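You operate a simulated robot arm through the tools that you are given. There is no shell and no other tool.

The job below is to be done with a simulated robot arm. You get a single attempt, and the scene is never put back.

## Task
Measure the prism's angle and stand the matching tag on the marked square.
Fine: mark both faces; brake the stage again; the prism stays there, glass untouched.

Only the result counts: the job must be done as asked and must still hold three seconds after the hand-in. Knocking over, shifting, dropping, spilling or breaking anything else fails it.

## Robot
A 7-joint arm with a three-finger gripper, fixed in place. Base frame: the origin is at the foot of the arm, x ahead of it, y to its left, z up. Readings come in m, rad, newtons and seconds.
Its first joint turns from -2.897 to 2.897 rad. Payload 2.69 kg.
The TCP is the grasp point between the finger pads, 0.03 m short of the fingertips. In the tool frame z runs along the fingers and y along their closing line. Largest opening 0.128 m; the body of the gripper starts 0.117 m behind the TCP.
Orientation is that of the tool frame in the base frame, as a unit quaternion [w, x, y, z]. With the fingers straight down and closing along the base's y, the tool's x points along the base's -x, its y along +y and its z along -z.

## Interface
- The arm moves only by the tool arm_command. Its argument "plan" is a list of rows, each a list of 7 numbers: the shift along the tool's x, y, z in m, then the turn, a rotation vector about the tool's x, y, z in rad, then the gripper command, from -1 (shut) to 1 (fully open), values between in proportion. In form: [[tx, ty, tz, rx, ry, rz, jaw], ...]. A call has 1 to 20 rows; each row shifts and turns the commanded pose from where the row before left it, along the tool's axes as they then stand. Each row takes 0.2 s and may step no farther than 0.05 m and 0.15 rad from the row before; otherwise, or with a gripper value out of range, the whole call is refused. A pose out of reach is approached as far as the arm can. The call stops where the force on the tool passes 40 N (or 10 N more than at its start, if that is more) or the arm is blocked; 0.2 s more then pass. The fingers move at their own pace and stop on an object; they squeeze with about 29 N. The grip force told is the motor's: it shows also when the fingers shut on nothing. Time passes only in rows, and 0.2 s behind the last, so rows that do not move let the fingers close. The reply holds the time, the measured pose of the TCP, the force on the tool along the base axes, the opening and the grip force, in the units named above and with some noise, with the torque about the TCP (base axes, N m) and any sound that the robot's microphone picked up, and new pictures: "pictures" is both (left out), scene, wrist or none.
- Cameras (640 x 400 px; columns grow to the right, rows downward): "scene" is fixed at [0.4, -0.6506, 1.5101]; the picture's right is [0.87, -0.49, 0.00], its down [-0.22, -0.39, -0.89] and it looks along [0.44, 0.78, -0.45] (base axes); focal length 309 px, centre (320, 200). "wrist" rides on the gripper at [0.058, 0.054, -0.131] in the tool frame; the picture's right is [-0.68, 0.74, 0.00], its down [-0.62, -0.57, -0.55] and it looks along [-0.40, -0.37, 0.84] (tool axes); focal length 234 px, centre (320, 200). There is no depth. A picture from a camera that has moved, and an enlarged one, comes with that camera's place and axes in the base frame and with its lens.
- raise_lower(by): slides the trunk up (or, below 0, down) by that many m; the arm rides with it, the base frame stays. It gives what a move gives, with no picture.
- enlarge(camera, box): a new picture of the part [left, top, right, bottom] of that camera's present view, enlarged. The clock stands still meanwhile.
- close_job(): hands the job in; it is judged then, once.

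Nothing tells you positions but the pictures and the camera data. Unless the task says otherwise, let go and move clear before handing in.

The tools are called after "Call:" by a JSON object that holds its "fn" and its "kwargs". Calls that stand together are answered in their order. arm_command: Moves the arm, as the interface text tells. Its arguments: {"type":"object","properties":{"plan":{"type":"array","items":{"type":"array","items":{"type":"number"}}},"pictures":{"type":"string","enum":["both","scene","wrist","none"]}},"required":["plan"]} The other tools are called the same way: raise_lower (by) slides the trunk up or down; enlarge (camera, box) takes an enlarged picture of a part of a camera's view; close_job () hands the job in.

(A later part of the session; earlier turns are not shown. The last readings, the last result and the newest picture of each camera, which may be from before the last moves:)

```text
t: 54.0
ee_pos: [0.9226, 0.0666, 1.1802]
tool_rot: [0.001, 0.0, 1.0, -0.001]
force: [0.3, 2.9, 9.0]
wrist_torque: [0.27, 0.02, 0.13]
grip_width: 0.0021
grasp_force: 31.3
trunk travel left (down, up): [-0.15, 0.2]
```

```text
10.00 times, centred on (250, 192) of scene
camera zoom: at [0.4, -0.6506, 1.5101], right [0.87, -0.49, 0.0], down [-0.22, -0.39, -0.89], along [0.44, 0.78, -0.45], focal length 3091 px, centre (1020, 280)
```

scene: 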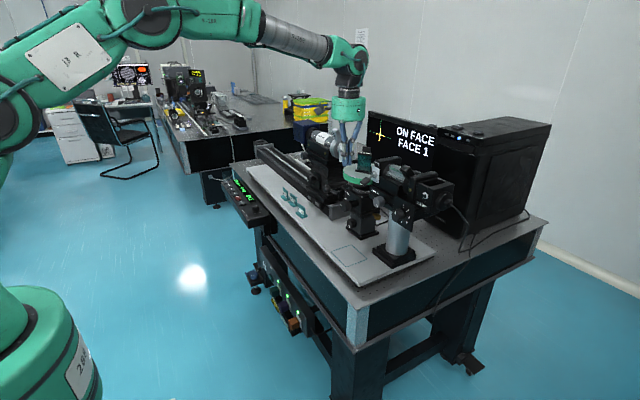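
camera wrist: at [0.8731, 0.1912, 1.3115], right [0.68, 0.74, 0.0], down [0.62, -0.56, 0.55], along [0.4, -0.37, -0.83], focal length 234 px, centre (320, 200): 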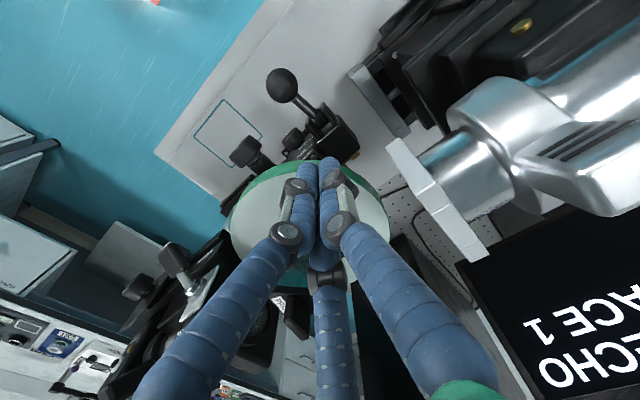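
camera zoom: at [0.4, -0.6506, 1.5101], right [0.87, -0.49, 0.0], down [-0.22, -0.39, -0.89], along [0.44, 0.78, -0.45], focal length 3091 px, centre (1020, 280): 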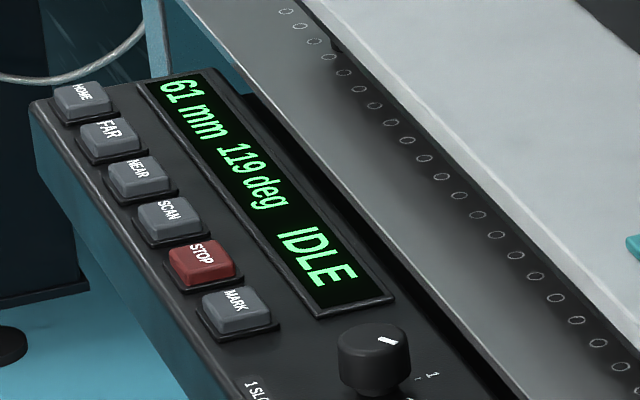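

Centred at 119 deg, so the prism angle is about 60. I lift off and check it stays on face.

Call:
{"fn": "arm_command", "kwargs": {"plan": [[0, 0, -0.004, 0, 0, 0, -1], [0, 0, -0.008, 0, 0, 0, -1], [0, 0, -0.03, 0, 0, 0, -1], [0, 0, -0.04, 0, 0, 0, -1], [0, 0, -0.045, 0, 0, 0, -1], [0.043, 0, 0, 0, 0, 0, -1], [0.043, 0, 0, 0, 0, 0, -1]], "pictures": "none"}}

Call:
{"fn": "enlarge", "kwargs": {"camera": "scene", "box": [360, 100, 450, 156]}}

Call:
{"fn": "enlarge", "kwargs": {"camera": "scene", "box": [218, 172, 282, 212]}}

Call:
{"fn": "enlarge", "kwargs": {"camera": "scene", "box": [340, 140, 404, 180]}}

Call:
{"fn": "enlarge", "kwargs": {"camera": "wrist", "box": [300, 60, 500, 185]}}

```text
t: 55.6
ee_pos: [0.8367, 0.0678, 1.3072]
tool_rot: [0.001, 0.0, 1.0, -0.001]
force: [-0.7, 1.0, 0.2]
wrist_torque: [-0.04, -0.03, 0.01]
grip_width: 0.0021
grasp_force: 31.5
trunk travel left (down, up): [-0.15, 0.2]
```

```text
7.11 times, centred on (405, 128) of scene
camera zoom: at [0.4, -0.6506, 1.5101], right [0.87, -0.49, 0.0], down [-0.22, -0.39, -0.89], along [0.44, 0.78, -0.45], focal length 2198 px, centre (-284, 712)
```

zoom: 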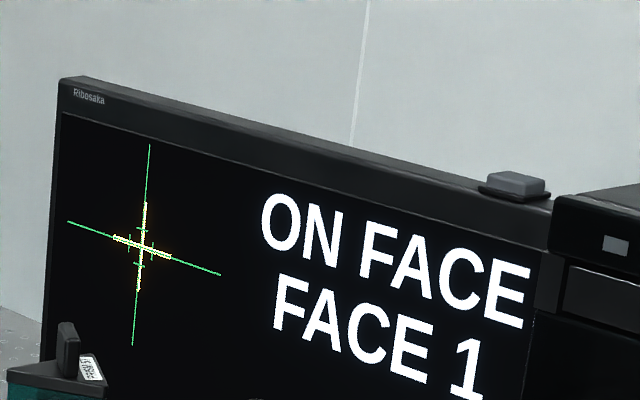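

```text
10.00 times, centred on (250, 192) of scene
camera zoom: at [0.4, -0.6506, 1.5101], right [0.87, -0.49, 0.0], down [-0.22, -0.39, -0.89], along [0.44, 0.78, -0.45], focal length 3091 px, centre (1020, 280)
```

zoom: 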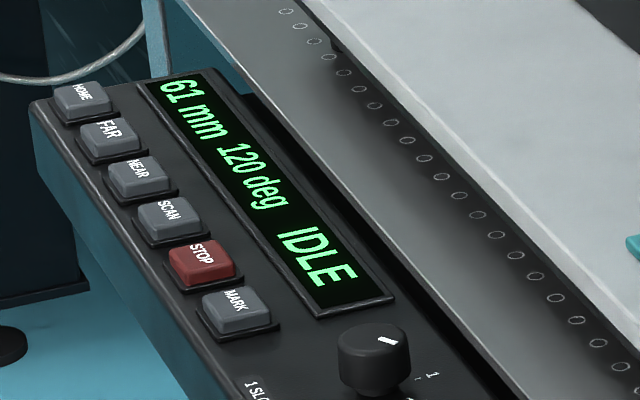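

```text
10.00 times, centred on (372, 160) of scene
camera zoom: at [0.4, -0.6506, 1.5101], right [0.87, -0.49, 0.0], down [-0.22, -0.39, -0.89], along [0.44, 0.78, -0.45], focal length 3091 px, centre (-200, 600)
```

zoom: 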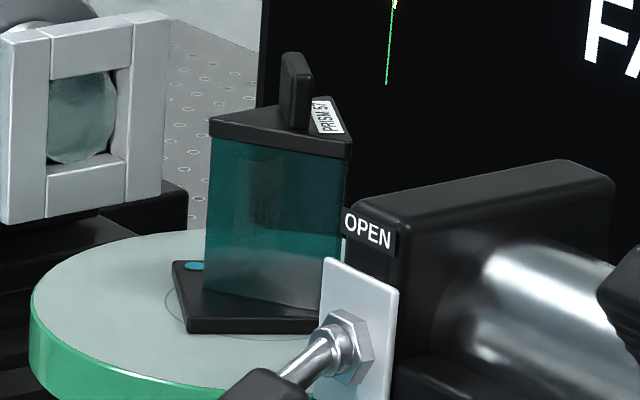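

```text
3.20 times, centred on (400, 122) of wrist
camera zoom: at [0.777, 0.1217, 1.4367], right [0.68, 0.74, 0.0], down [0.61, -0.56, 0.55], along [0.41, -0.37, -0.83], focal length 749 px, centre (64, 448)
```

zoom: 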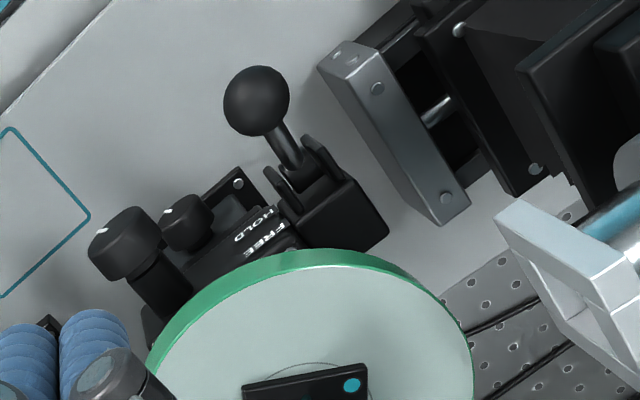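

120 deg and perfectly on face. Now back to the MARK button.

Call:
{"fn": "arm_command", "kwargs": {"plan": [[0.035, 0, 0, 0, 0, 0, -1], [0.035, 0, 0, 0, 0, 0, -1], [0.035, 0, 0, 0, 0, 0, -1], [0.035, 0, 0, 0, 0, 0, -1], [0, 0.0454, 0.014, 0, 0, 0, -1], [0, 0.0454, 0.014, 0, 0, 0, -1], [0, 0.0454, 0.014, 0, 0, 0, -1], [0, 0.0454, 0.014, 0, 0, 0, -1], [0, 0.0454, 0.014, 0, 0, 0, -1], [0, 0.0454, 0.014, 0, 0, 0, -1], [0, 0.0454, 0.014, 0, 0, 0, -1], [0, 0.0454, 0.014, 0, 0, 0, -1], [0, 0.0454, 0.014, 0, 0, 0, -1], [0, 0.0454, 0.014, 0, 0, 0, -1], [0, 0.0454, 0.014, 0, 0, 0, -1], [0, 0.0454, 0.014, 0, 0, 0, -1], [0, 0, 0.045, 0, 0, 0, -1], [0, 0, 0.045, 0, 0, 0, -1], [0, 0, 0.045, 0, 0, 0, -1], [0, 0, 0.04, 0, 0, 0, -1]], "pictures": "wrist"}}

Call:
{"fn": "enlarge", "kwargs": {"camera": "wrist", "box": [240, 80, 400, 180]}}

```text
t: 59.8
ee_pos: [0.6967, 0.6111, 0.9648]
tool_rot: [0.001, 0.0, 1.0, -0.001]
force: [-0.6, 0.9, 0.1]
wrist_torque: [0.03, -0.02, -0.01]
grip_width: 0.0022
grasp_force: 31.3
trunk travel left (down, up): [-0.15, 0.2]
camera wrist: at [0.6381, 0.665, 1.0947], right [0.68, 0.74, 0.0], down [0.61, -0.56, 0.55], along [0.41, -0.37, -0.83], focal length 234 px, centre (320, 200)
```

wrist: 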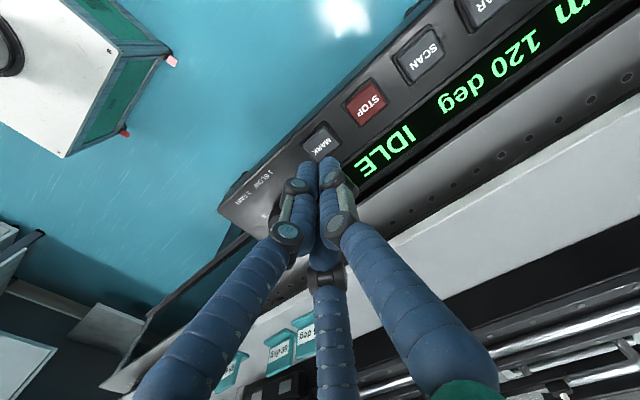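

```text
4.00 times, centred on (320, 130) of wrist
camera zoom: at [0.6381, 0.665, 1.0947], right [0.68, 0.74, 0.0], down [0.61, -0.56, 0.55], along [0.41, -0.37, -0.83], focal length 937 px, centre (320, 480)
```

zoom: 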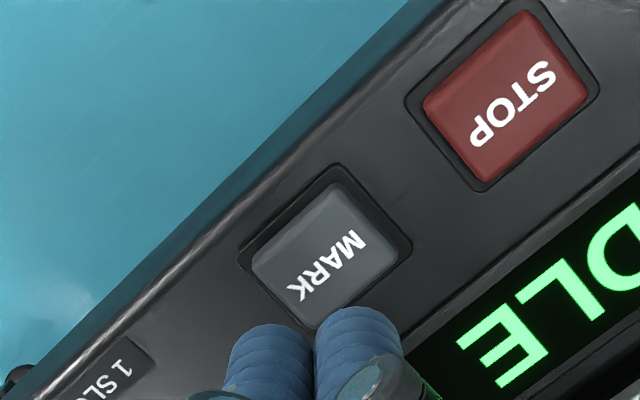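

Same position as before over MARK. I press it as before.

Call:
{"fn": "arm_command", "kwargs": {"plan": [[0, 0, 0.028, 0, 0, 0, -1], [0, 0, 0.025, 0, 0, 0, -1], [0, 0, 0.005, 0, 0, 0, -1], [0, 0, 0.003, 0, 0, 0, -1], [0, 0, 0.002, 0, 0, 0, -1], [0, 0, 0, 0, 0, 0, -1]], "pictures": "none"}}

```text
t: 61.2
ee_pos: [0.698, 0.6109, 0.8991]
tool_rot: [0.0, 0.0, 1.0, -0.002]
force: [0.8, 0.7, 2.5]
wrist_torque: [0.02, -0.05, 0.0]
grip_width: 0.0062
grasp_force: 31.5
trunk travel left (down, up): [-0.15, 0.2]
heard: click
```

Click heard. I lift off and read the screens.

Call:
{"fn": "arm_command", "kwargs": {"plan": [[0, 0, -0.01, 0, 0, 0, -1], [0, 0, -0.04, 0, 0, 0, -1], [0, 0, -0.045, 0, 0, 0, -1], [0, 0, -0.045, 0, 0, 0, -1], [0, 0, -0.045, 0, 0, 0, -1], [0, 0, -0.045, 0, 0, 0, -1]], "pictures": "scene"}}

Call:
{"fn": "enlarge", "kwargs": {"camera": "scene", "box": [218, 172, 282, 212]}}

Call:
{"fn": "enlarge", "kwargs": {"camera": "scene", "box": [360, 100, 450, 156]}}

Call:
{"fn": "enlarge", "kwargs": {"camera": "scene", "box": [320, 180, 384, 220]}}

```text
t: 62.6
ee_pos: [0.6962, 0.6111, 1.1327]
tool_rot: [0.0, 0.0, 1.0, -0.002]
force: [0.5, -0.6, 0.4]
wrist_torque: [0.01, -0.01, 0.0]
grip_width: 0.0024
grasp_force: 31.2
trunk travel left (down, up): [-0.15, 0.2]
```

scene: 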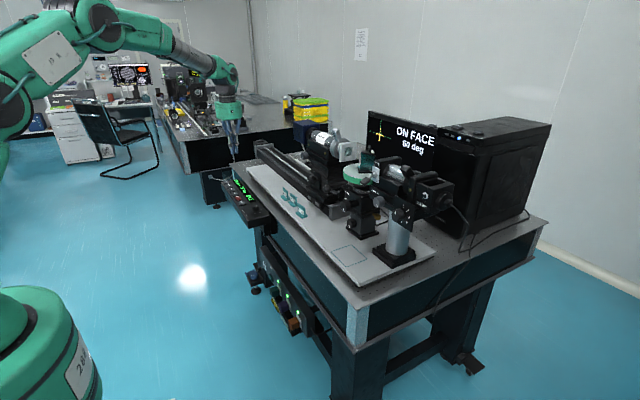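

```text
10.00 times, centred on (250, 192) of scene
camera zoom: at [0.4, -0.6506, 1.5101], right [0.87, -0.49, 0.0], down [-0.22, -0.39, -0.89], along [0.44, 0.78, -0.45], focal length 3091 px, centre (1020, 280)
```

zoom: 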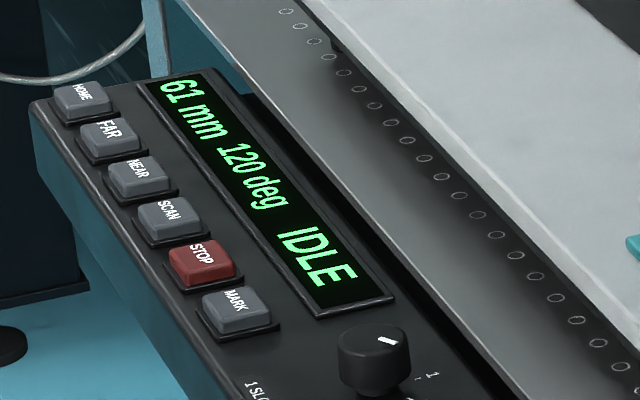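

```text
7.11 times, centred on (405, 128) of scene
camera zoom: at [0.4, -0.6506, 1.5101], right [0.87, -0.49, 0.0], down [-0.22, -0.39, -0.89], along [0.44, 0.78, -0.45], focal length 2198 px, centre (-284, 712)
```

zoom: 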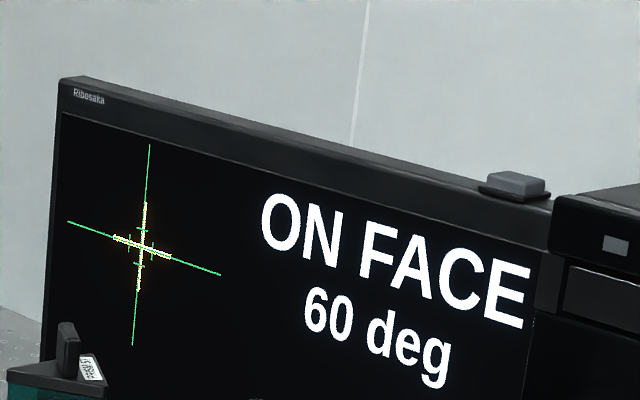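

```text
10.00 times, centred on (352, 200) of scene
camera zoom: at [0.4, -0.6506, 1.5101], right [0.87, -0.49, 0.0], down [-0.22, -0.39, -0.89], along [0.44, 0.78, -0.45], focal length 3091 px, centre (0, 200)
```

zoom: 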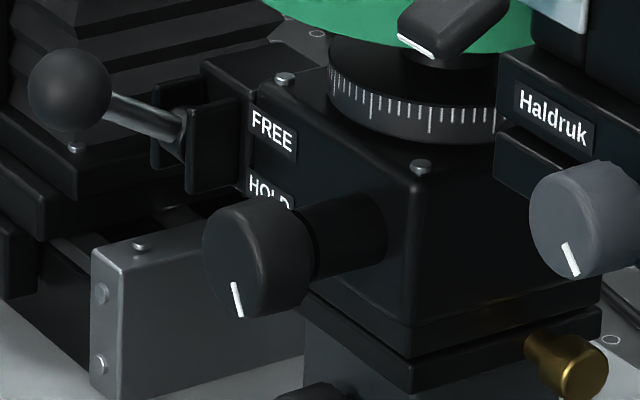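

The screen reads "60 deg": both faces are marked and the 60 tag is the one. On the way back to the lever I stop at my starting pose, so I can compare the stage with the very first picture.

Call:
{"fn": "arm_command", "kwargs": {"plan": [[0.0015, -0.0413, -0.0075, 0, 0, 0, -1], [0.0015, -0.0413, -0.0075, 0, 0, 0, -1], [0.0015, -0.0413, -0.0075, 0, 0, 0, -1], [0.0015, -0.0413, -0.0075, 0, 0, 0, -1], [0.0015, -0.0413, -0.0075, 0, 0, 0, -1], [0.0015, -0.0413, -0.0075, 0, 0, 0, -1], [0.0015, -0.0413, -0.0075, 0, 0, 0, -1], [0.0015, -0.0413, -0.0075, 0, 0, 0, -1], [0.0015, -0.0413, -0.0075, 0, 0, 0, -1], [0.0015, -0.0413, -0.0075, 0, 0, 0, -1], [0.0015, -0.0413, -0.0075, 0, 0, 0, -1], [0, 0, 0, 0, 0, 0, 1], [0, 0, 0, 0, 0, 0, 1], [0, 0, 0, 0, 0, 0, 1]], "pictures": "wrist"}}

Call:
{"fn": "enlarge", "kwargs": {"camera": "wrist", "box": [360, 180, 460, 260]}}

Call:
{"fn": "enlarge", "kwargs": {"camera": "wrist", "box": [240, 180, 480, 330]}}

Call:
{"fn": "enlarge", "kwargs": {"camera": "scene", "box": [300, 170, 460, 270]}}

```text
t: 65.6
ee_pos: [0.6785, 0.1535, 1.2155]
tool_rot: [0.002, 0.0, 1.0, -0.001]
force: [0.9, 0.0, 0.6]
wrist_torque: [0.0, 0.0, 0.0]
grip_width: 0.1279
grasp_force: 0.1
trunk travel left (down, up): [-0.15, 0.2]
camera wrist: at [0.6188, 0.2085, 1.3455], right [0.68, 0.74, 0.0], down [0.62, -0.56, 0.55], along [0.41, -0.37, -0.83], focal length 234 px, centre (320, 200)
```

wrist: 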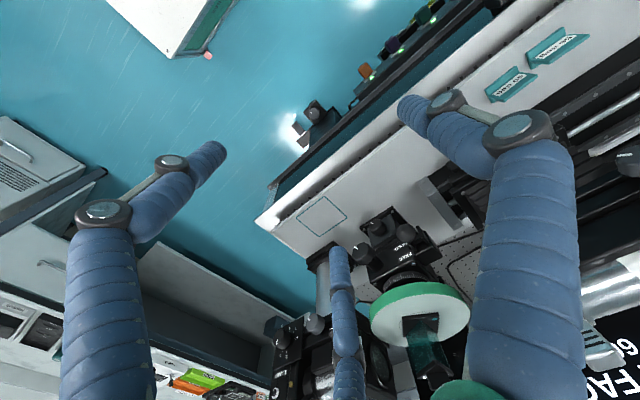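

```text
5.00 times, centred on (410, 220) of wrist
camera zoom: at [0.6188, 0.2085, 1.3455], right [0.68, 0.74, 0.0], down [0.62, -0.56, 0.55], along [0.41, -0.37, -0.83], focal length 1171 px, centre (-130, 100)
```

zoom: 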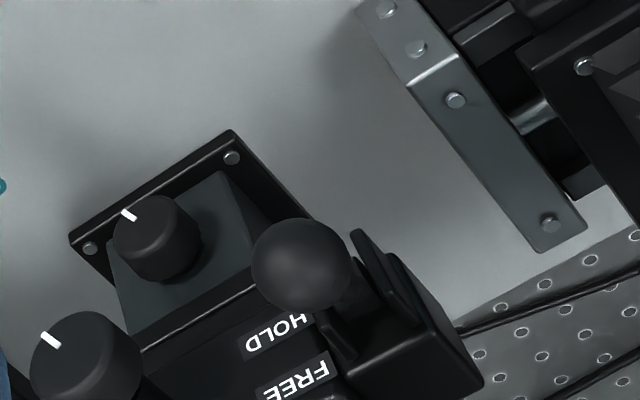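

```text
2.67 times, centred on (360, 255) of wrist
camera zoom: at [0.6188, 0.2085, 1.3455], right [0.68, 0.74, 0.0], down [0.62, -0.56, 0.55], along [0.41, -0.37, -0.83], focal length 624 px, centre (213, 53)
```

zoom: 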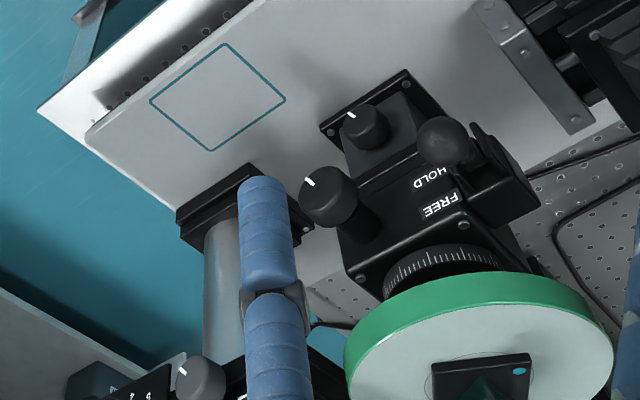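

```text
4.00 times, centred on (380, 220) of scene
camera zoom: at [0.4, -0.6506, 1.5101], right [0.87, -0.49, 0.0], down [-0.22, -0.39, -0.89], along [0.44, 0.78, -0.45], focal length 1236 px, centre (80, 120)
```

zoom: 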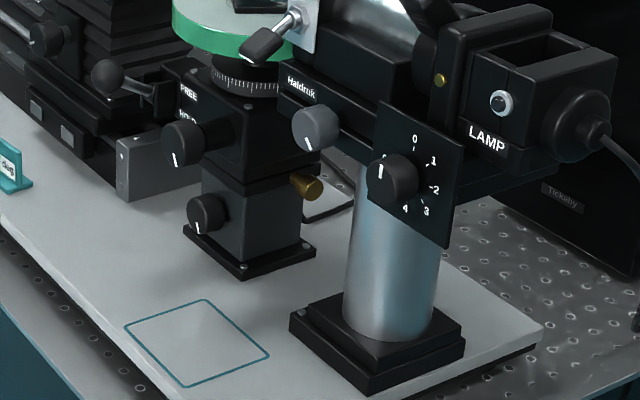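

Compared with the first picture, the base is exactly in place; the small lower slide moved under 2 mm during the lever pull. Now I brake the stage: with closed fingers I go above the ball (about (0.877, 0.146, 1.085)) and will push it straight down.

Call:
{"fn": "arm_command", "kwargs": {"plan": [[0, 0, 0, 0, 0, 0, -1], [0, 0, 0, 0, 0, 0, -1], [-0.0387, -0.0015, 0, 0, 0, 0, -1], [-0.0387, -0.0015, 0, 0, 0, 0, -1], [-0.0387, -0.0015, 0, 0, 0, 0, -1], [-0.0387, -0.0015, 0, 0, 0, 0, -1], [-0.0387, -0.0015, 0, 0, 0, 0, -1], [0, 0, 0.04, 0, 0, 0, -1], [0, 0, 0, 0, 0, 0, -1]]}}

Call:
{"fn": "enlarge", "kwargs": {"camera": "wrist", "box": [240, 80, 400, 180]}}

Call:
{"fn": "enlarge", "kwargs": {"camera": "scene", "box": [300, 150, 380, 210]}}

```text
t: 67.6
ee_pos: [0.8755, 0.1494, 1.176]
tool_rot: [0.001, 0.0, 1.0, -0.002]
force: [-0.3, 0.9, 0.3]
wrist_torque: [-0.02, 0.02, 0.01]
grip_width: 0.0024
grasp_force: 29.2
trunk travel left (down, up): [-0.15, 0.2]
camera wrist: at [0.8158, 0.2035, 1.3057], right [0.68, 0.74, 0.0], down [0.62, -0.56, 0.55], along [0.41, -0.37, -0.83], focal length 234 px, centre (320, 200)
```

scene: 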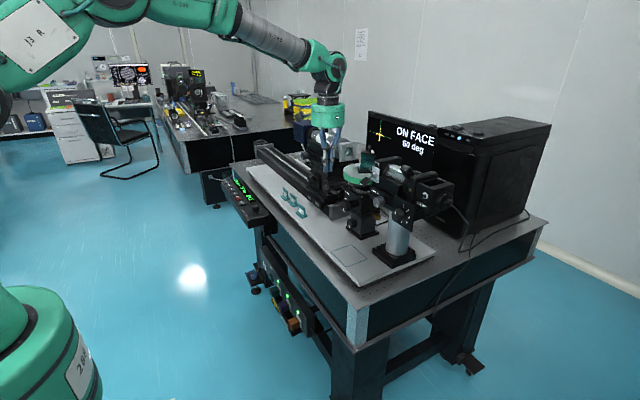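
wrist: 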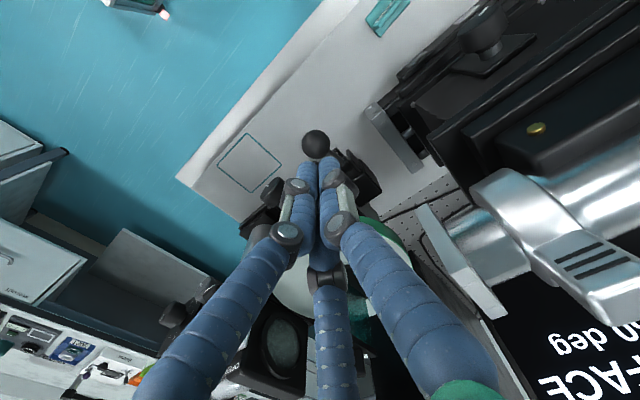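

```text
4.00 times, centred on (320, 130) of wrist
camera zoom: at [0.8158, 0.2035, 1.3057], right [0.68, 0.74, 0.0], down [0.62, -0.56, 0.55], along [0.41, -0.37, -0.83], focal length 937 px, centre (320, 480)
```

zoom: 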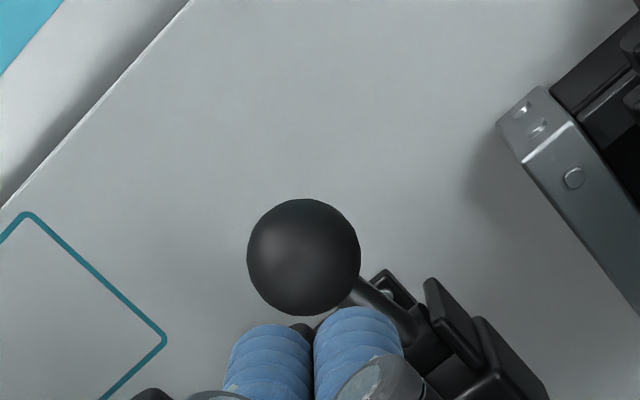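

```text
6.67 times, centred on (340, 180) of scene
camera zoom: at [0.4, -0.6506, 1.5101], right [0.87, -0.49, 0.0], down [-0.22, -0.39, -0.89], along [0.44, 0.78, -0.45], focal length 2061 px, centre (187, 333)
```

zoom: 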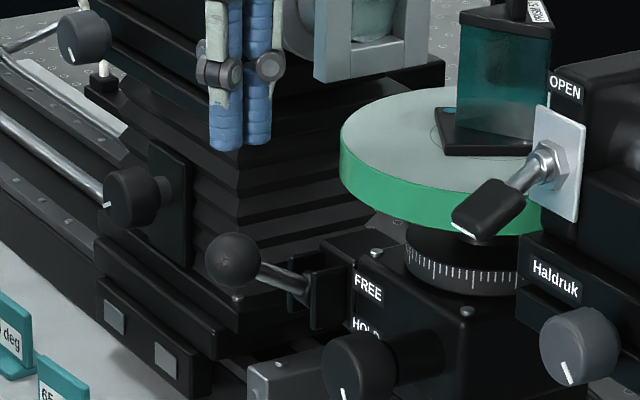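

The ball is at (0.873, 0.146, 1.085). I centre over it and push down in small steps.

Call:
{"fn": "arm_command", "kwargs": {"plan": [[0.003, -0.003, 0.015, 0, 0, 0, -1], [0, 0, 0.015, 0, 0, 0, -1], [0, 0, 0.01, 0, 0, 0, -1], [0, 0, 0.005, 0, 0, 0, -1], [0, 0, 0.005, 0, 0, 0, -1], [0, 0, 0, 0, 0, 0, -1]], "pictures": "none"}}

Call:
{"fn": "enlarge", "kwargs": {"camera": "scene", "box": [320, 180, 384, 220]}}

```text
t: 69.0
ee_pos: [0.8721, 0.1446, 1.123]
tool_rot: [0.001, 0.0, 1.0, -0.002]
force: [-0.9, 1.0, 1.0]
wrist_torque: [0.03, 0.01, 0.02]
grip_width: 0.006
grasp_force: 31.8
trunk travel left (down, up): [-0.15, 0.2]
```

```text
10.00 times, centred on (352, 200) of scene
camera zoom: at [0.4, -0.6506, 1.5101], right [0.87, -0.49, 0.0], down [-0.22, -0.39, -0.89], along [0.44, 0.78, -0.45], focal length 3091 px, centre (0, 200)
```

zoom: 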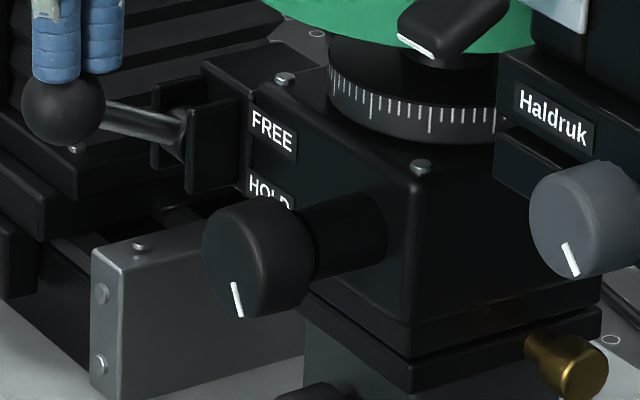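

The lever is yielding easily. I continue down.

Call:
{"fn": "arm_command", "kwargs": {"plan": [[0, 0, 0.005, 0, 0, 0, -1], [0, 0, 0.005, 0, 0, 0, -1], [0, 0, 0.005, 0, 0, 0, -1], [0, 0, 0.005, 0, 0, 0, -1], [0, 0, 0.005, 0, 0, 0, -1], [0, 0, 0, 0, 0, 0, -1]], "pictures": "none"}}

Call:
{"fn": "enlarge", "kwargs": {"camera": "scene", "box": [320, 180, 384, 220]}}

```text
t: 70.4
ee_pos: [0.8714, 0.1464, 1.0986]
tool_rot: [0.001, -0.001, 1.0, -0.002]
force: [0.5, -0.4, 1.2]
wrist_torque: [0.02, 0.0, -0.02]
grip_width: 0.0021
grasp_force: 31.5
trunk travel left (down, up): [-0.15, 0.2]
```

```text
10.00 times, centred on (352, 200) of scene
camera zoom: at [0.4, -0.6506, 1.5101], right [0.87, -0.49, 0.0], down [-0.22, -0.39, -0.89], along [0.44, 0.78, -0.45], focal length 3091 px, centre (0, 200)
```

zoom: 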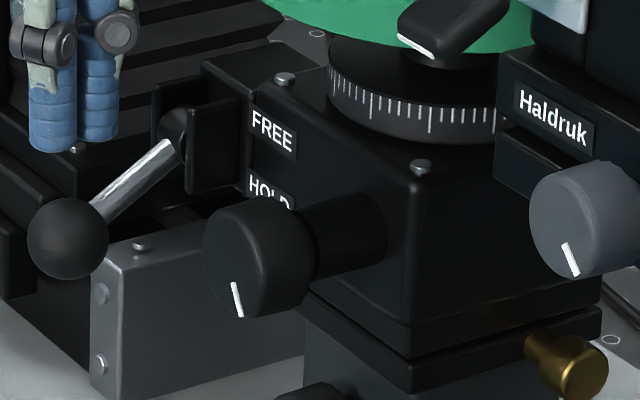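

The lever snapped down to HOLD, just as at the start. I lift off and confirm the reading and lever.

Call:
{"fn": "arm_command", "kwargs": {"plan": [[0, 0, -0.02, 0, 0, 0, -1], [0, 0, -0.04, 0, 0, 0, -1], [0.03, 0, -0.03, 0, 0, 0, -1], [0.045, 0, 0, 0, 0, 0, -1], [0.04, 0, 0, 0, 0, 0, -1]]}}

Call:
{"fn": "enlarge", "kwargs": {"camera": "scene", "box": [320, 180, 384, 220]}}

Call:
{"fn": "enlarge", "kwargs": {"camera": "scene", "box": [360, 100, 450, 156]}}

Call:
{"fn": "enlarge", "kwargs": {"camera": "scene", "box": [340, 210, 388, 240]}}

```text
t: 71.6
ee_pos: [0.756, 0.1484, 1.1869]
tool_rot: [0.0, 0.001, 1.0, -0.002]
force: [0.4, 0.5, 0.7]
wrist_torque: [-0.05, 0.05, -0.03]
grip_width: 0.0021
grasp_force: 31.5
trunk travel left (down, up): [-0.15, 0.2]
camera wrist: at [0.6966, 0.2024, 1.3168], right [0.68, 0.74, 0.0], down [0.62, -0.56, 0.55], along [0.41, -0.37, -0.83], focal length 234 px, centre (320, 200)
```

scene: 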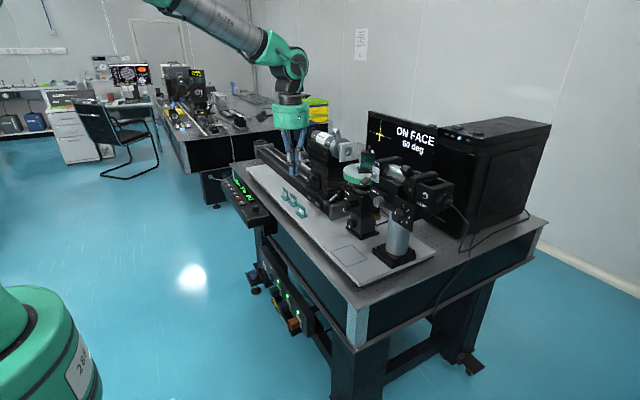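
wrist: 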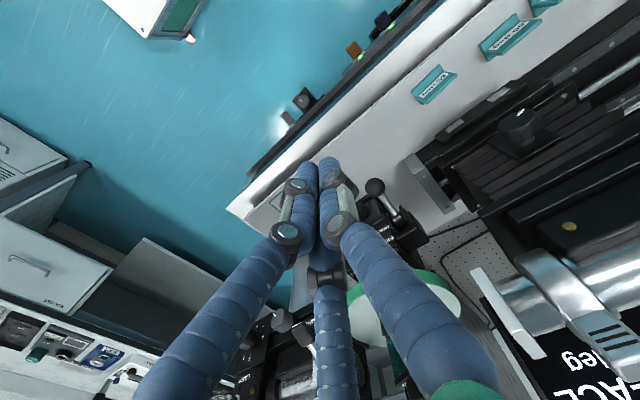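

```text
10.00 times, centred on (352, 200) of scene
camera zoom: at [0.4, -0.6506, 1.5101], right [0.87, -0.49, 0.0], down [-0.22, -0.39, -0.89], along [0.44, 0.78, -0.45], focal length 3091 px, centre (0, 200)
```

zoom: 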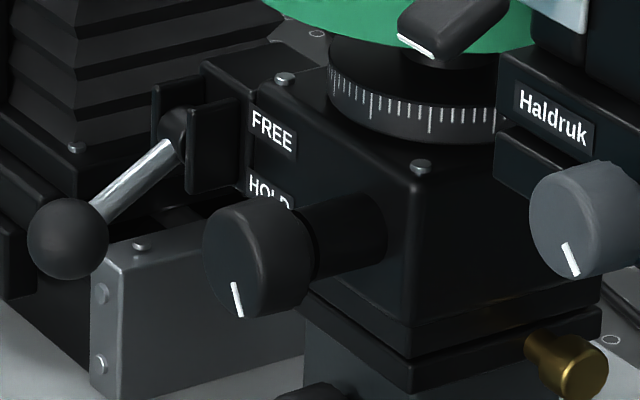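

```text
7.11 times, centred on (405, 128) of scene
camera zoom: at [0.4, -0.6506, 1.5101], right [0.87, -0.49, 0.0], down [-0.22, -0.39, -0.89], along [0.44, 0.78, -0.45], focal length 2198 px, centre (-284, 712)
```

zoom: 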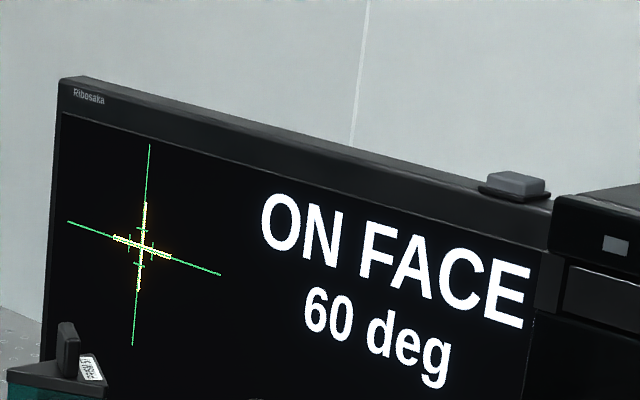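

```text
13.33 times, centred on (364, 225) of scene
camera zoom: at [0.4, -0.6506, 1.5101], right [0.87, -0.49, 0.0], down [-0.22, -0.39, -0.89], along [0.44, 0.78, -0.45], focal length 4122 px, centre (-267, -133)
```

zoom: 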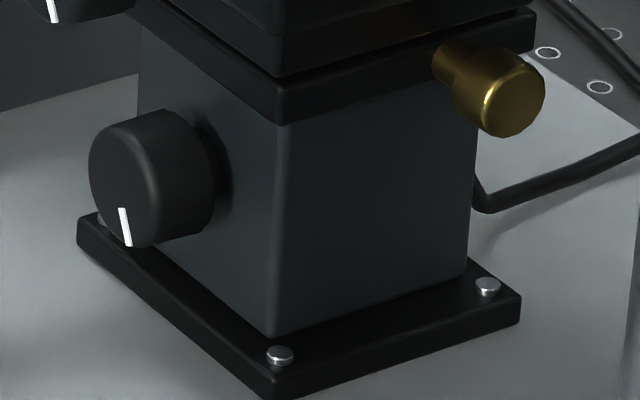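

The brake is on HOLD and the measurement stands at 60 deg. The head's slide is still about 1.5–2 mm nearer to me than at the start; I'll ease it back with a gentle push on the head's front face, below the disc, watching the picture. First I tilt the tool and approach.

Call:
{"fn": "arm_command", "kwargs": {"plan": [[0, 0, 0, 0, -0.1375, 0, -1], [0, 0, 0, 0, -0.1375, 0, -1], [0, 0, 0, 0, -0.1375, 0, -1], [0, 0, 0, 0, -0.1375, 0, -1], [0, 0, 0, 0, -0.1375, 0, -1], [0, 0, 0, 0, -0.1375, 0, -1], [0, 0, 0, 0, -0.1375, 0, -1], [0, 0, 0, 0, -0.1375, 0, -1], [0.0337, -0.0155, 0.0172, 0, 0, 0, -1], [0.0337, -0.0155, 0.0172, 0, 0, 0, -1], [0.0337, -0.0155, 0.0172, 0, 0, 0, -1], [-0.0186, 0, 0.0365, 0, 0, 0, -1], [-0.0186, 0, 0.0365, 0, 0, 0, -1], [0, 0, 0, 0, 0, 0, -1]]}}

Call:
{"fn": "enlarge", "kwargs": {"camera": "wrist", "box": [240, 100, 400, 200]}}

Call:
{"fn": "enlarge", "kwargs": {"camera": "scene", "box": [300, 160, 380, 220]}}

```text
t: 74.6
ee_pos: [0.8397, 0.0991, 1.0753]
tool_rot: [0.523, -0.001, 0.852, -0.002]
force: [0.4, -0.7, -1.3]
wrist_torque: [0.03, -0.06, -0.01]
grip_width: 0.0022
grasp_force: 31.3
trunk travel left (down, up): [-0.15, 0.2]
camera wrist: at [0.6962, 0.1532, 1.0813], right [0.31, 0.74, 0.6], down [-0.21, -0.56, 0.8], along [0.93, -0.37, -0.02], focal length 234 px, centre (320, 200)
```

scene: 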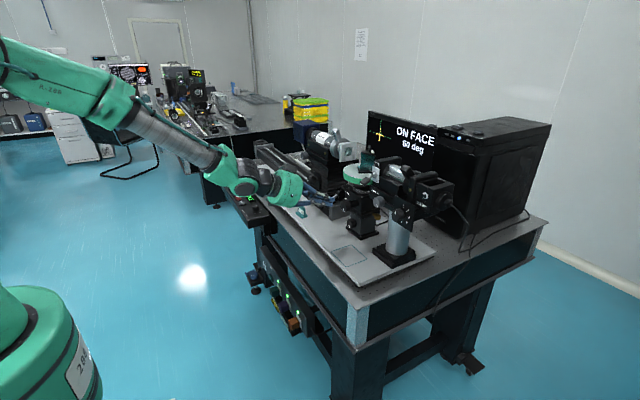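
wrist: 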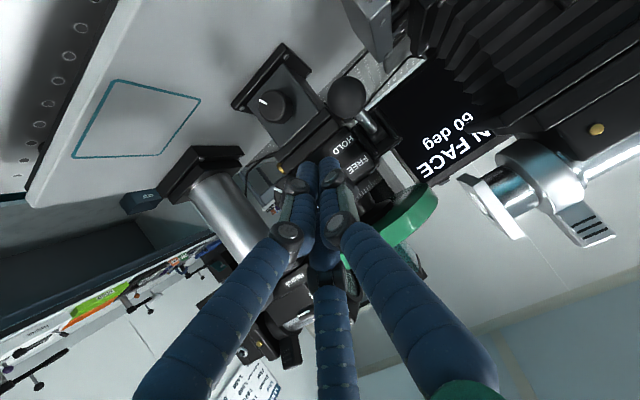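

```text
4.00 times, centred on (320, 150) of wrist
camera zoom: at [0.6962, 0.1532, 1.0813], right [0.31, 0.74, 0.6], down [-0.21, -0.56, 0.8], along [0.93, -0.37, -0.02], focal length 937 px, centre (320, 400)
```

zoom: 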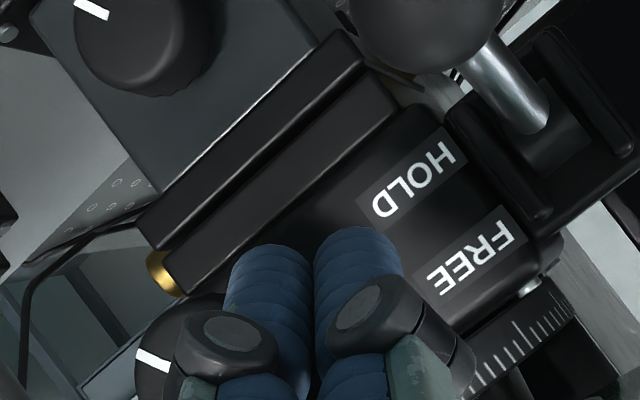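

```text
6.67 times, centred on (340, 190) of scene
camera zoom: at [0.4, -0.6506, 1.5101], right [0.87, -0.49, 0.0], down [-0.22, -0.39, -0.89], along [0.44, 0.78, -0.45], focal length 2061 px, centre (187, 267)
```

zoom: 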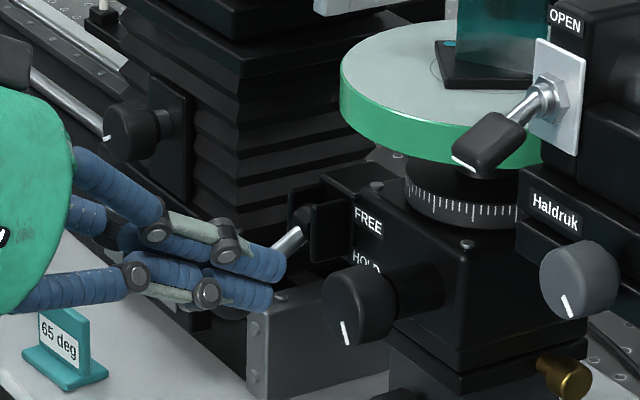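

I'd rather press on the front knob's flat face, axially, since it leaves more room on the sides. I shift in front of it and check.

Call:
{"fn": "arm_command", "kwargs": {"plan": [[0.0036, -0.04, 0.0018, 0, 0, 0, -1], [0, 0, 0, 0, 0, 0, -1]], "pictures": "wrist"}}

Call:
{"fn": "enlarge", "kwargs": {"camera": "wrist", "box": [240, 100, 400, 200]}}

Call:
{"fn": "enlarge", "kwargs": {"camera": "scene", "box": [300, 160, 380, 220]}}

```text
t: 75.2
ee_pos: [0.8366, 0.0589, 1.0705]
tool_rot: [0.523, -0.001, 0.852, -0.001]
force: [0.1, -0.2, 0.1]
wrist_torque: [0.0, -0.02, 0.0]
grip_width: 0.0023
grasp_force: 31.7
trunk travel left (down, up): [-0.15, 0.2]
camera wrist: at [0.6933, 0.1138, 1.0765], right [0.31, 0.74, 0.6], down [-0.21, -0.56, 0.8], along [0.93, -0.37, -0.02], focal length 234 px, centre (320, 200)
```

wrist: 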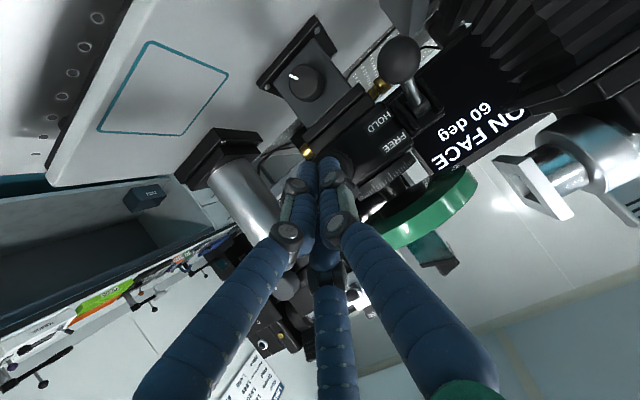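

```text
4.00 times, centred on (320, 150) of wrist
camera zoom: at [0.6933, 0.1138, 1.0765], right [0.31, 0.74, 0.6], down [-0.21, -0.56, 0.8], along [0.93, -0.37, -0.02], focal length 937 px, centre (320, 400)
```

zoom: 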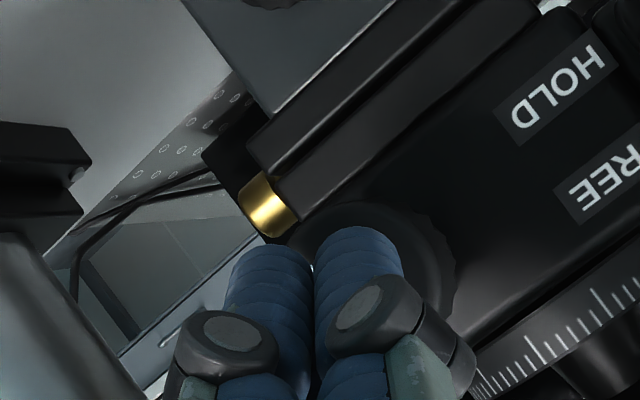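

```text
6.67 times, centred on (340, 190) of scene
camera zoom: at [0.4, -0.6506, 1.5101], right [0.87, -0.49, 0.0], down [-0.22, -0.39, -0.89], along [0.44, 0.78, -0.45], focal length 2061 px, centre (187, 267)
```

zoom: 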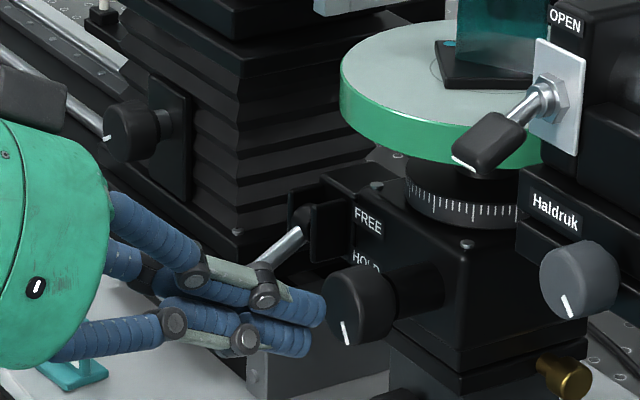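

The tips are in front of the knob face. I raise 5 mm and advance until contact, reading the force.

Call:
{"fn": "arm_command", "kwargs": {"plan": [[-0.0045, 0, -0.0023, 0, 0, 0, -1], [-0.0045, 0, 0.0089, 0, 0, 0, -1], [-0.0014, 0, 0.0027, 0, 0, 0, -1], [0, 0, 0, 0, 0, 0, -1]], "pictures": "none"}}

Call:
{"fn": "arm_command", "kwargs": {"plan": [[-0.0009, 0, 0.0018, 0, 0, 0, -1], [-0.0009, 0, 0.0018, 0, 0, 0, -1], [0, 0, 0, 0, 0, 0, -1]], "pictures": "none"}}

```text
t: 76.2
ee_pos: [0.8493, 0.0587, 1.0767]
tool_rot: [0.524, -0.001, 0.852, -0.001]
force: [-2.0, -0.6, 1.5]
wrist_torque: [-0.01, -0.03, 0.0]
grip_width: 0.002
grasp_force: 31.4
trunk travel left (down, up): [-0.15, 0.2]
```

```text
t: 77.0
ee_pos: [0.8548, 0.0591, 1.0778]
tool_rot: [0.524, -0.001, 0.852, -0.002]
force: [-12.9, 1.2, 1.2]
wrist_torque: [-0.01, -0.03, 0.07]
grip_width: 0.0018
grasp_force: 31.1
trunk travel left (down, up): [-0.15, 0.2]
```

Call:
{"fn": "enlarge", "kwargs": {"camera": "scene", "box": [320, 180, 384, 220]}}

Call:
{"fn": "enlarge", "kwargs": {"camera": "scene", "box": [340, 210, 388, 240]}}

```text
10.00 times, centred on (352, 200) of scene
camera zoom: at [0.4, -0.6506, 1.5101], right [0.87, -0.49, 0.0], down [-0.22, -0.39, -0.89], along [0.44, 0.78, -0.45], focal length 3091 px, centre (0, 200)
```

zoom: 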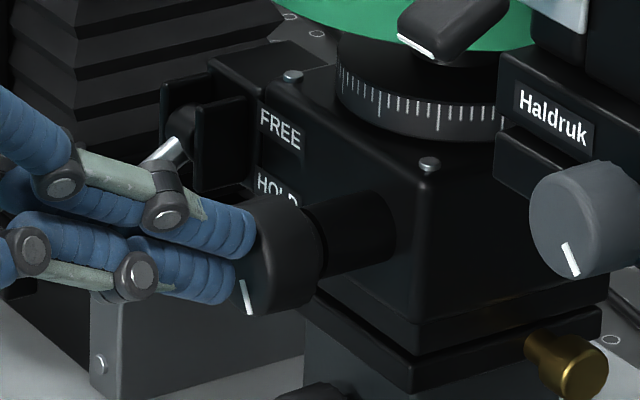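

```text
13.33 times, centred on (364, 225) of scene
camera zoom: at [0.4, -0.6506, 1.5101], right [0.87, -0.49, 0.0], down [-0.22, -0.39, -0.89], along [0.44, 0.78, -0.45], focal length 4122 px, centre (-267, -133)
```

zoom: 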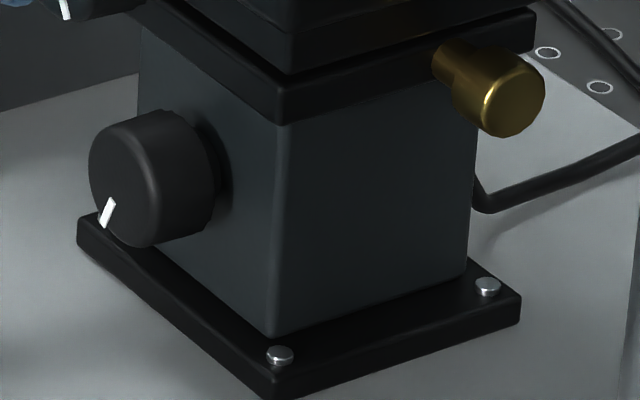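

The slide moved with only about 13 N and went a little past: now about 1.3 mm beyond its original spot. I'll back off, hold the knob's sides lightly and draw it back by that amount.

Call:
{"fn": "arm_command", "kwargs": {"plan": [[0.0091, 0, -0.0178, 0, 0, 0, -1], [0.0091, 0, -0.0178, 0, 0, 0, -0.1], [0, 0, 0, 0, 0, 0, -0.1], [0, 0, 0, 0, 0, 0, -0.1]], "pictures": "wrist"}}

Call:
{"fn": "enlarge", "kwargs": {"camera": "wrist", "box": [240, 120, 400, 220]}}

Call:
{"fn": "enlarge", "kwargs": {"camera": "scene", "box": [320, 180, 384, 220]}}

```text
t: 78.0
ee_pos: [0.815, 0.0604, 1.0766]
tool_rot: [0.523, 0.0, 0.852, -0.002]
force: [0.5, -0.6, -0.2]
wrist_torque: [0.03, -0.03, 0.02]
grip_width: 0.0579
grasp_force: 0.0
trunk travel left (down, up): [-0.15, 0.2]
camera wrist: at [0.6709, 0.1152, 1.0827], right [0.31, 0.74, 0.6], down [-0.21, -0.56, 0.8], along [0.93, -0.37, -0.02], focal length 234 px, centre (320, 200)
```

wrist: 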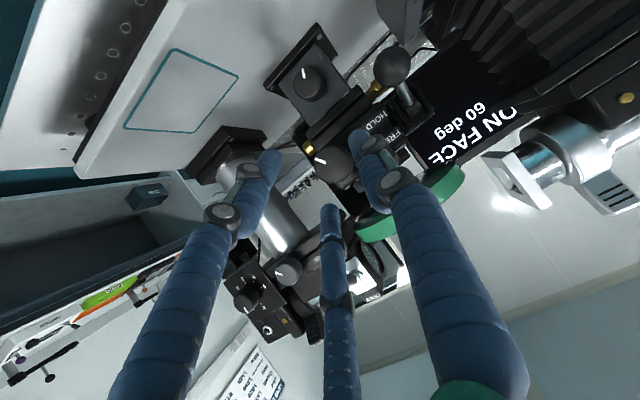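

```text
4.00 times, centred on (320, 170) of wrist
camera zoom: at [0.6709, 0.1152, 1.0827], right [0.31, 0.74, 0.6], down [-0.21, -0.56, 0.8], along [0.93, -0.37, -0.02], focal length 937 px, centre (320, 320)
```

zoom: 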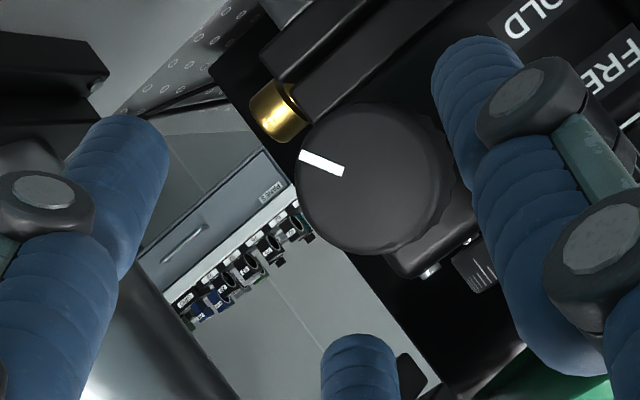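

```text
10.00 times, centred on (352, 200) of scene
camera zoom: at [0.4, -0.6506, 1.5101], right [0.87, -0.49, 0.0], down [-0.22, -0.39, -0.89], along [0.44, 0.78, -0.45], focal length 3091 px, centre (0, 200)
```

zoom: 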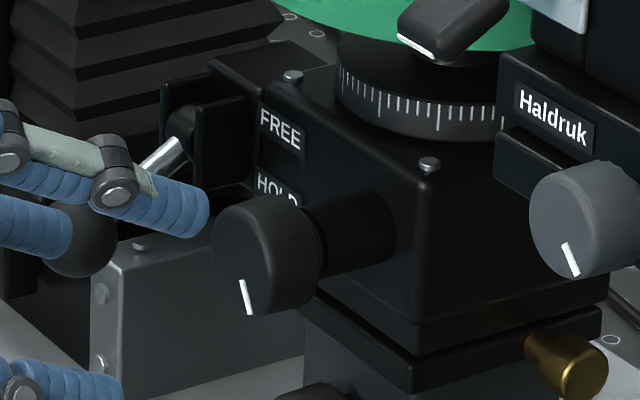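

I'll hold the knob from both sides now.

Call:
{"fn": "arm_command", "kwargs": {"plan": [[-0.0114, 0.0008, 0.0329, 0, 0, 0, -0.1], [-0.0114, 0.0008, 0.0329, 0, 0, 0, -0.1], [0, 0, 0, 0, 0, 0, -0.1], [0, 0, 0, 0, 0, 0, -0.65], [0, 0, 0, 0, 0, 0, -0.65]], "pictures": "none"}}

Call:
{"fn": "enlarge", "kwargs": {"camera": "scene", "box": [320, 180, 384, 220]}}

```text
t: 79.2
ee_pos: [0.8857, 0.0616, 1.0657]
tool_rot: [0.523, -0.001, 0.853, 0.0]
force: [-3.9, -18.3, -4.0]
wrist_torque: [-0.06, -0.13, -0.5]
grip_width: 0.0426
grasp_force: 15.1
trunk travel left (down, up): [-0.15, 0.2]
```

```text
10.00 times, centred on (352, 200) of scene
camera zoom: at [0.4, -0.6506, 1.5101], right [0.87, -0.49, 0.0], down [-0.22, -0.39, -0.89], along [0.44, 0.78, -0.45], focal length 3091 px, centre (0, 200)
```

zoom: 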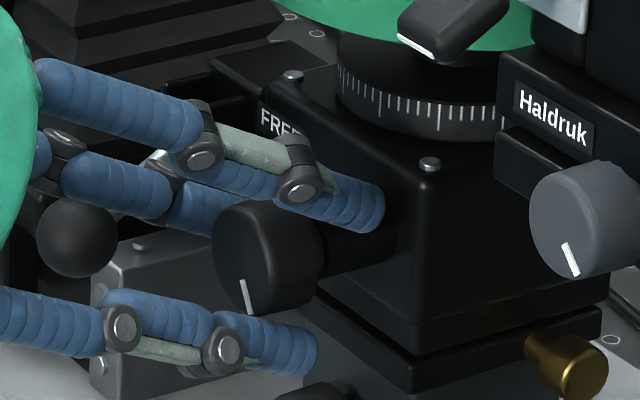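

One finger touched first, so the knob lies about 5 mm toward −y. I re-centre while gripping.

Call:
{"fn": "arm_command", "kwargs": {"plan": [[0, -0.003, 0, 0, 0, 0, -0.4], [0, -0.002, 0, 0, 0, 0, -0.65], [0, 0, 0, 0, 0, 0, -0.65]], "pictures": "wrist"}}

Call:
{"fn": "enlarge", "kwargs": {"camera": "wrist", "box": [240, 120, 400, 220]}}

Call:
{"fn": "enlarge", "kwargs": {"camera": "scene", "box": [320, 180, 384, 220]}}

```text
t: 80.0
ee_pos: [0.8852, 0.0577, 1.066]
tool_rot: [0.523, -0.001, 0.852, -0.001]
force: [5.3, 5.3, -13.1]
wrist_torque: [0.04, -0.13, 0.27]
grip_width: 0.0383
grasp_force: 44.6
trunk travel left (down, up): [-0.15, 0.2]
camera wrist: at [0.7415, 0.1119, 1.0721], right [0.31, 0.74, 0.6], down [-0.21, -0.56, 0.8], along [0.93, -0.37, -0.02], focal length 234 px, centre (320, 200)
```

wrist: 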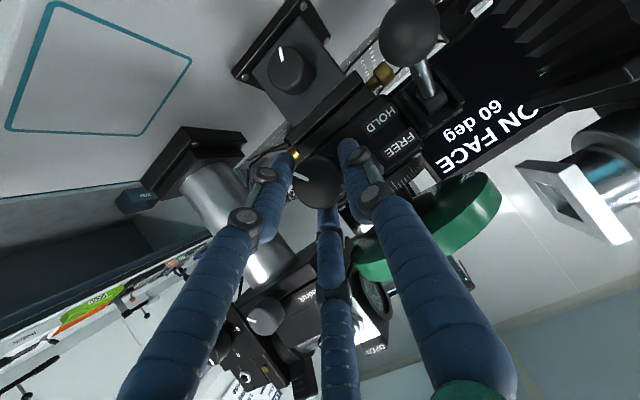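

```text
4.00 times, centred on (320, 170) of wrist
camera zoom: at [0.7415, 0.1119, 1.0721], right [0.31, 0.74, 0.6], down [-0.21, -0.56, 0.8], along [0.93, -0.37, -0.02], focal length 937 px, centre (320, 320)
```

zoom: 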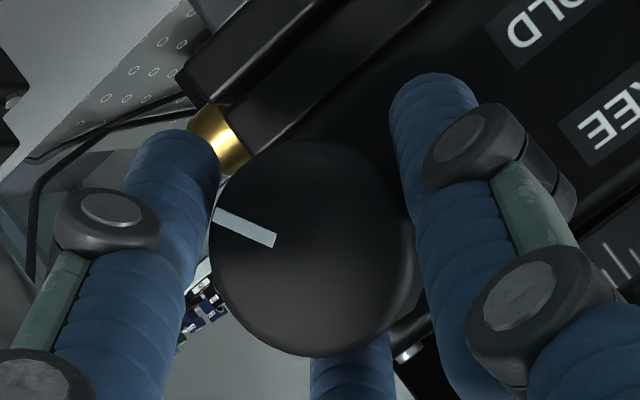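

```text
10.00 times, centred on (352, 200) of scene
camera zoom: at [0.4, -0.6506, 1.5101], right [0.87, -0.49, 0.0], down [-0.22, -0.39, -0.89], along [0.44, 0.78, -0.45], focal length 3091 px, centre (0, 200)
```

zoom: 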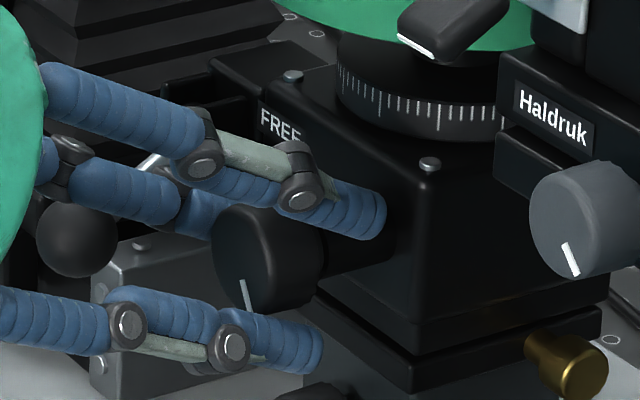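

The knob is held. I draw back in 1 mm steps, watching the label positions.

Call:
{"fn": "arm_command", "kwargs": {"plan": [[0.00045, 0, -0.00089, 0, 0, 0, -0.65], [0.00045, 0, -0.00089, 0, 0, 0, -0.65], [0, 0, 0, 0, 0, 0, -0.65]], "pictures": "none"}}

Call:
{"fn": "enlarge", "kwargs": {"camera": "scene", "box": [320, 180, 384, 220]}}

Call:
{"fn": "enlarge", "kwargs": {"camera": "scene", "box": [340, 210, 388, 240]}}

```text
t: 80.8
ee_pos: [0.8838, 0.0567, 1.0647]
tool_rot: [0.522, -0.002, 0.853, -0.001]
force: [17.7, 18.9, -13.6]
wrist_torque: [0.09, -0.12, 0.55]
grip_width: 0.0381
grasp_force: 44.5
trunk travel left (down, up): [-0.15, 0.2]
```

```text
10.00 times, centred on (352, 200) of scene
camera zoom: at [0.4, -0.6506, 1.5101], right [0.87, -0.49, 0.0], down [-0.22, -0.39, -0.89], along [0.44, 0.78, -0.45], focal length 3091 px, centre (0, 200)
```

zoom: 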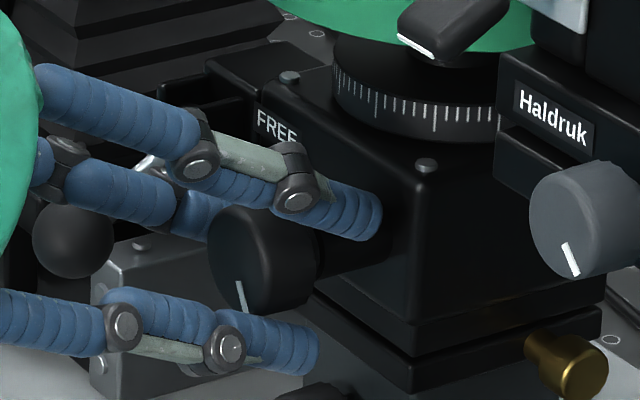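

```text
13.33 times, centred on (364, 225) of scene
camera zoom: at [0.4, -0.6506, 1.5101], right [0.87, -0.49, 0.0], down [-0.22, -0.39, -0.89], along [0.44, 0.78, -0.45], focal length 4122 px, centre (-267, -133)
```

zoom: 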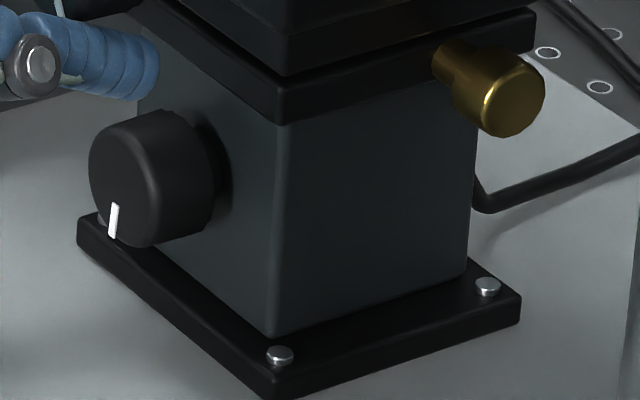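

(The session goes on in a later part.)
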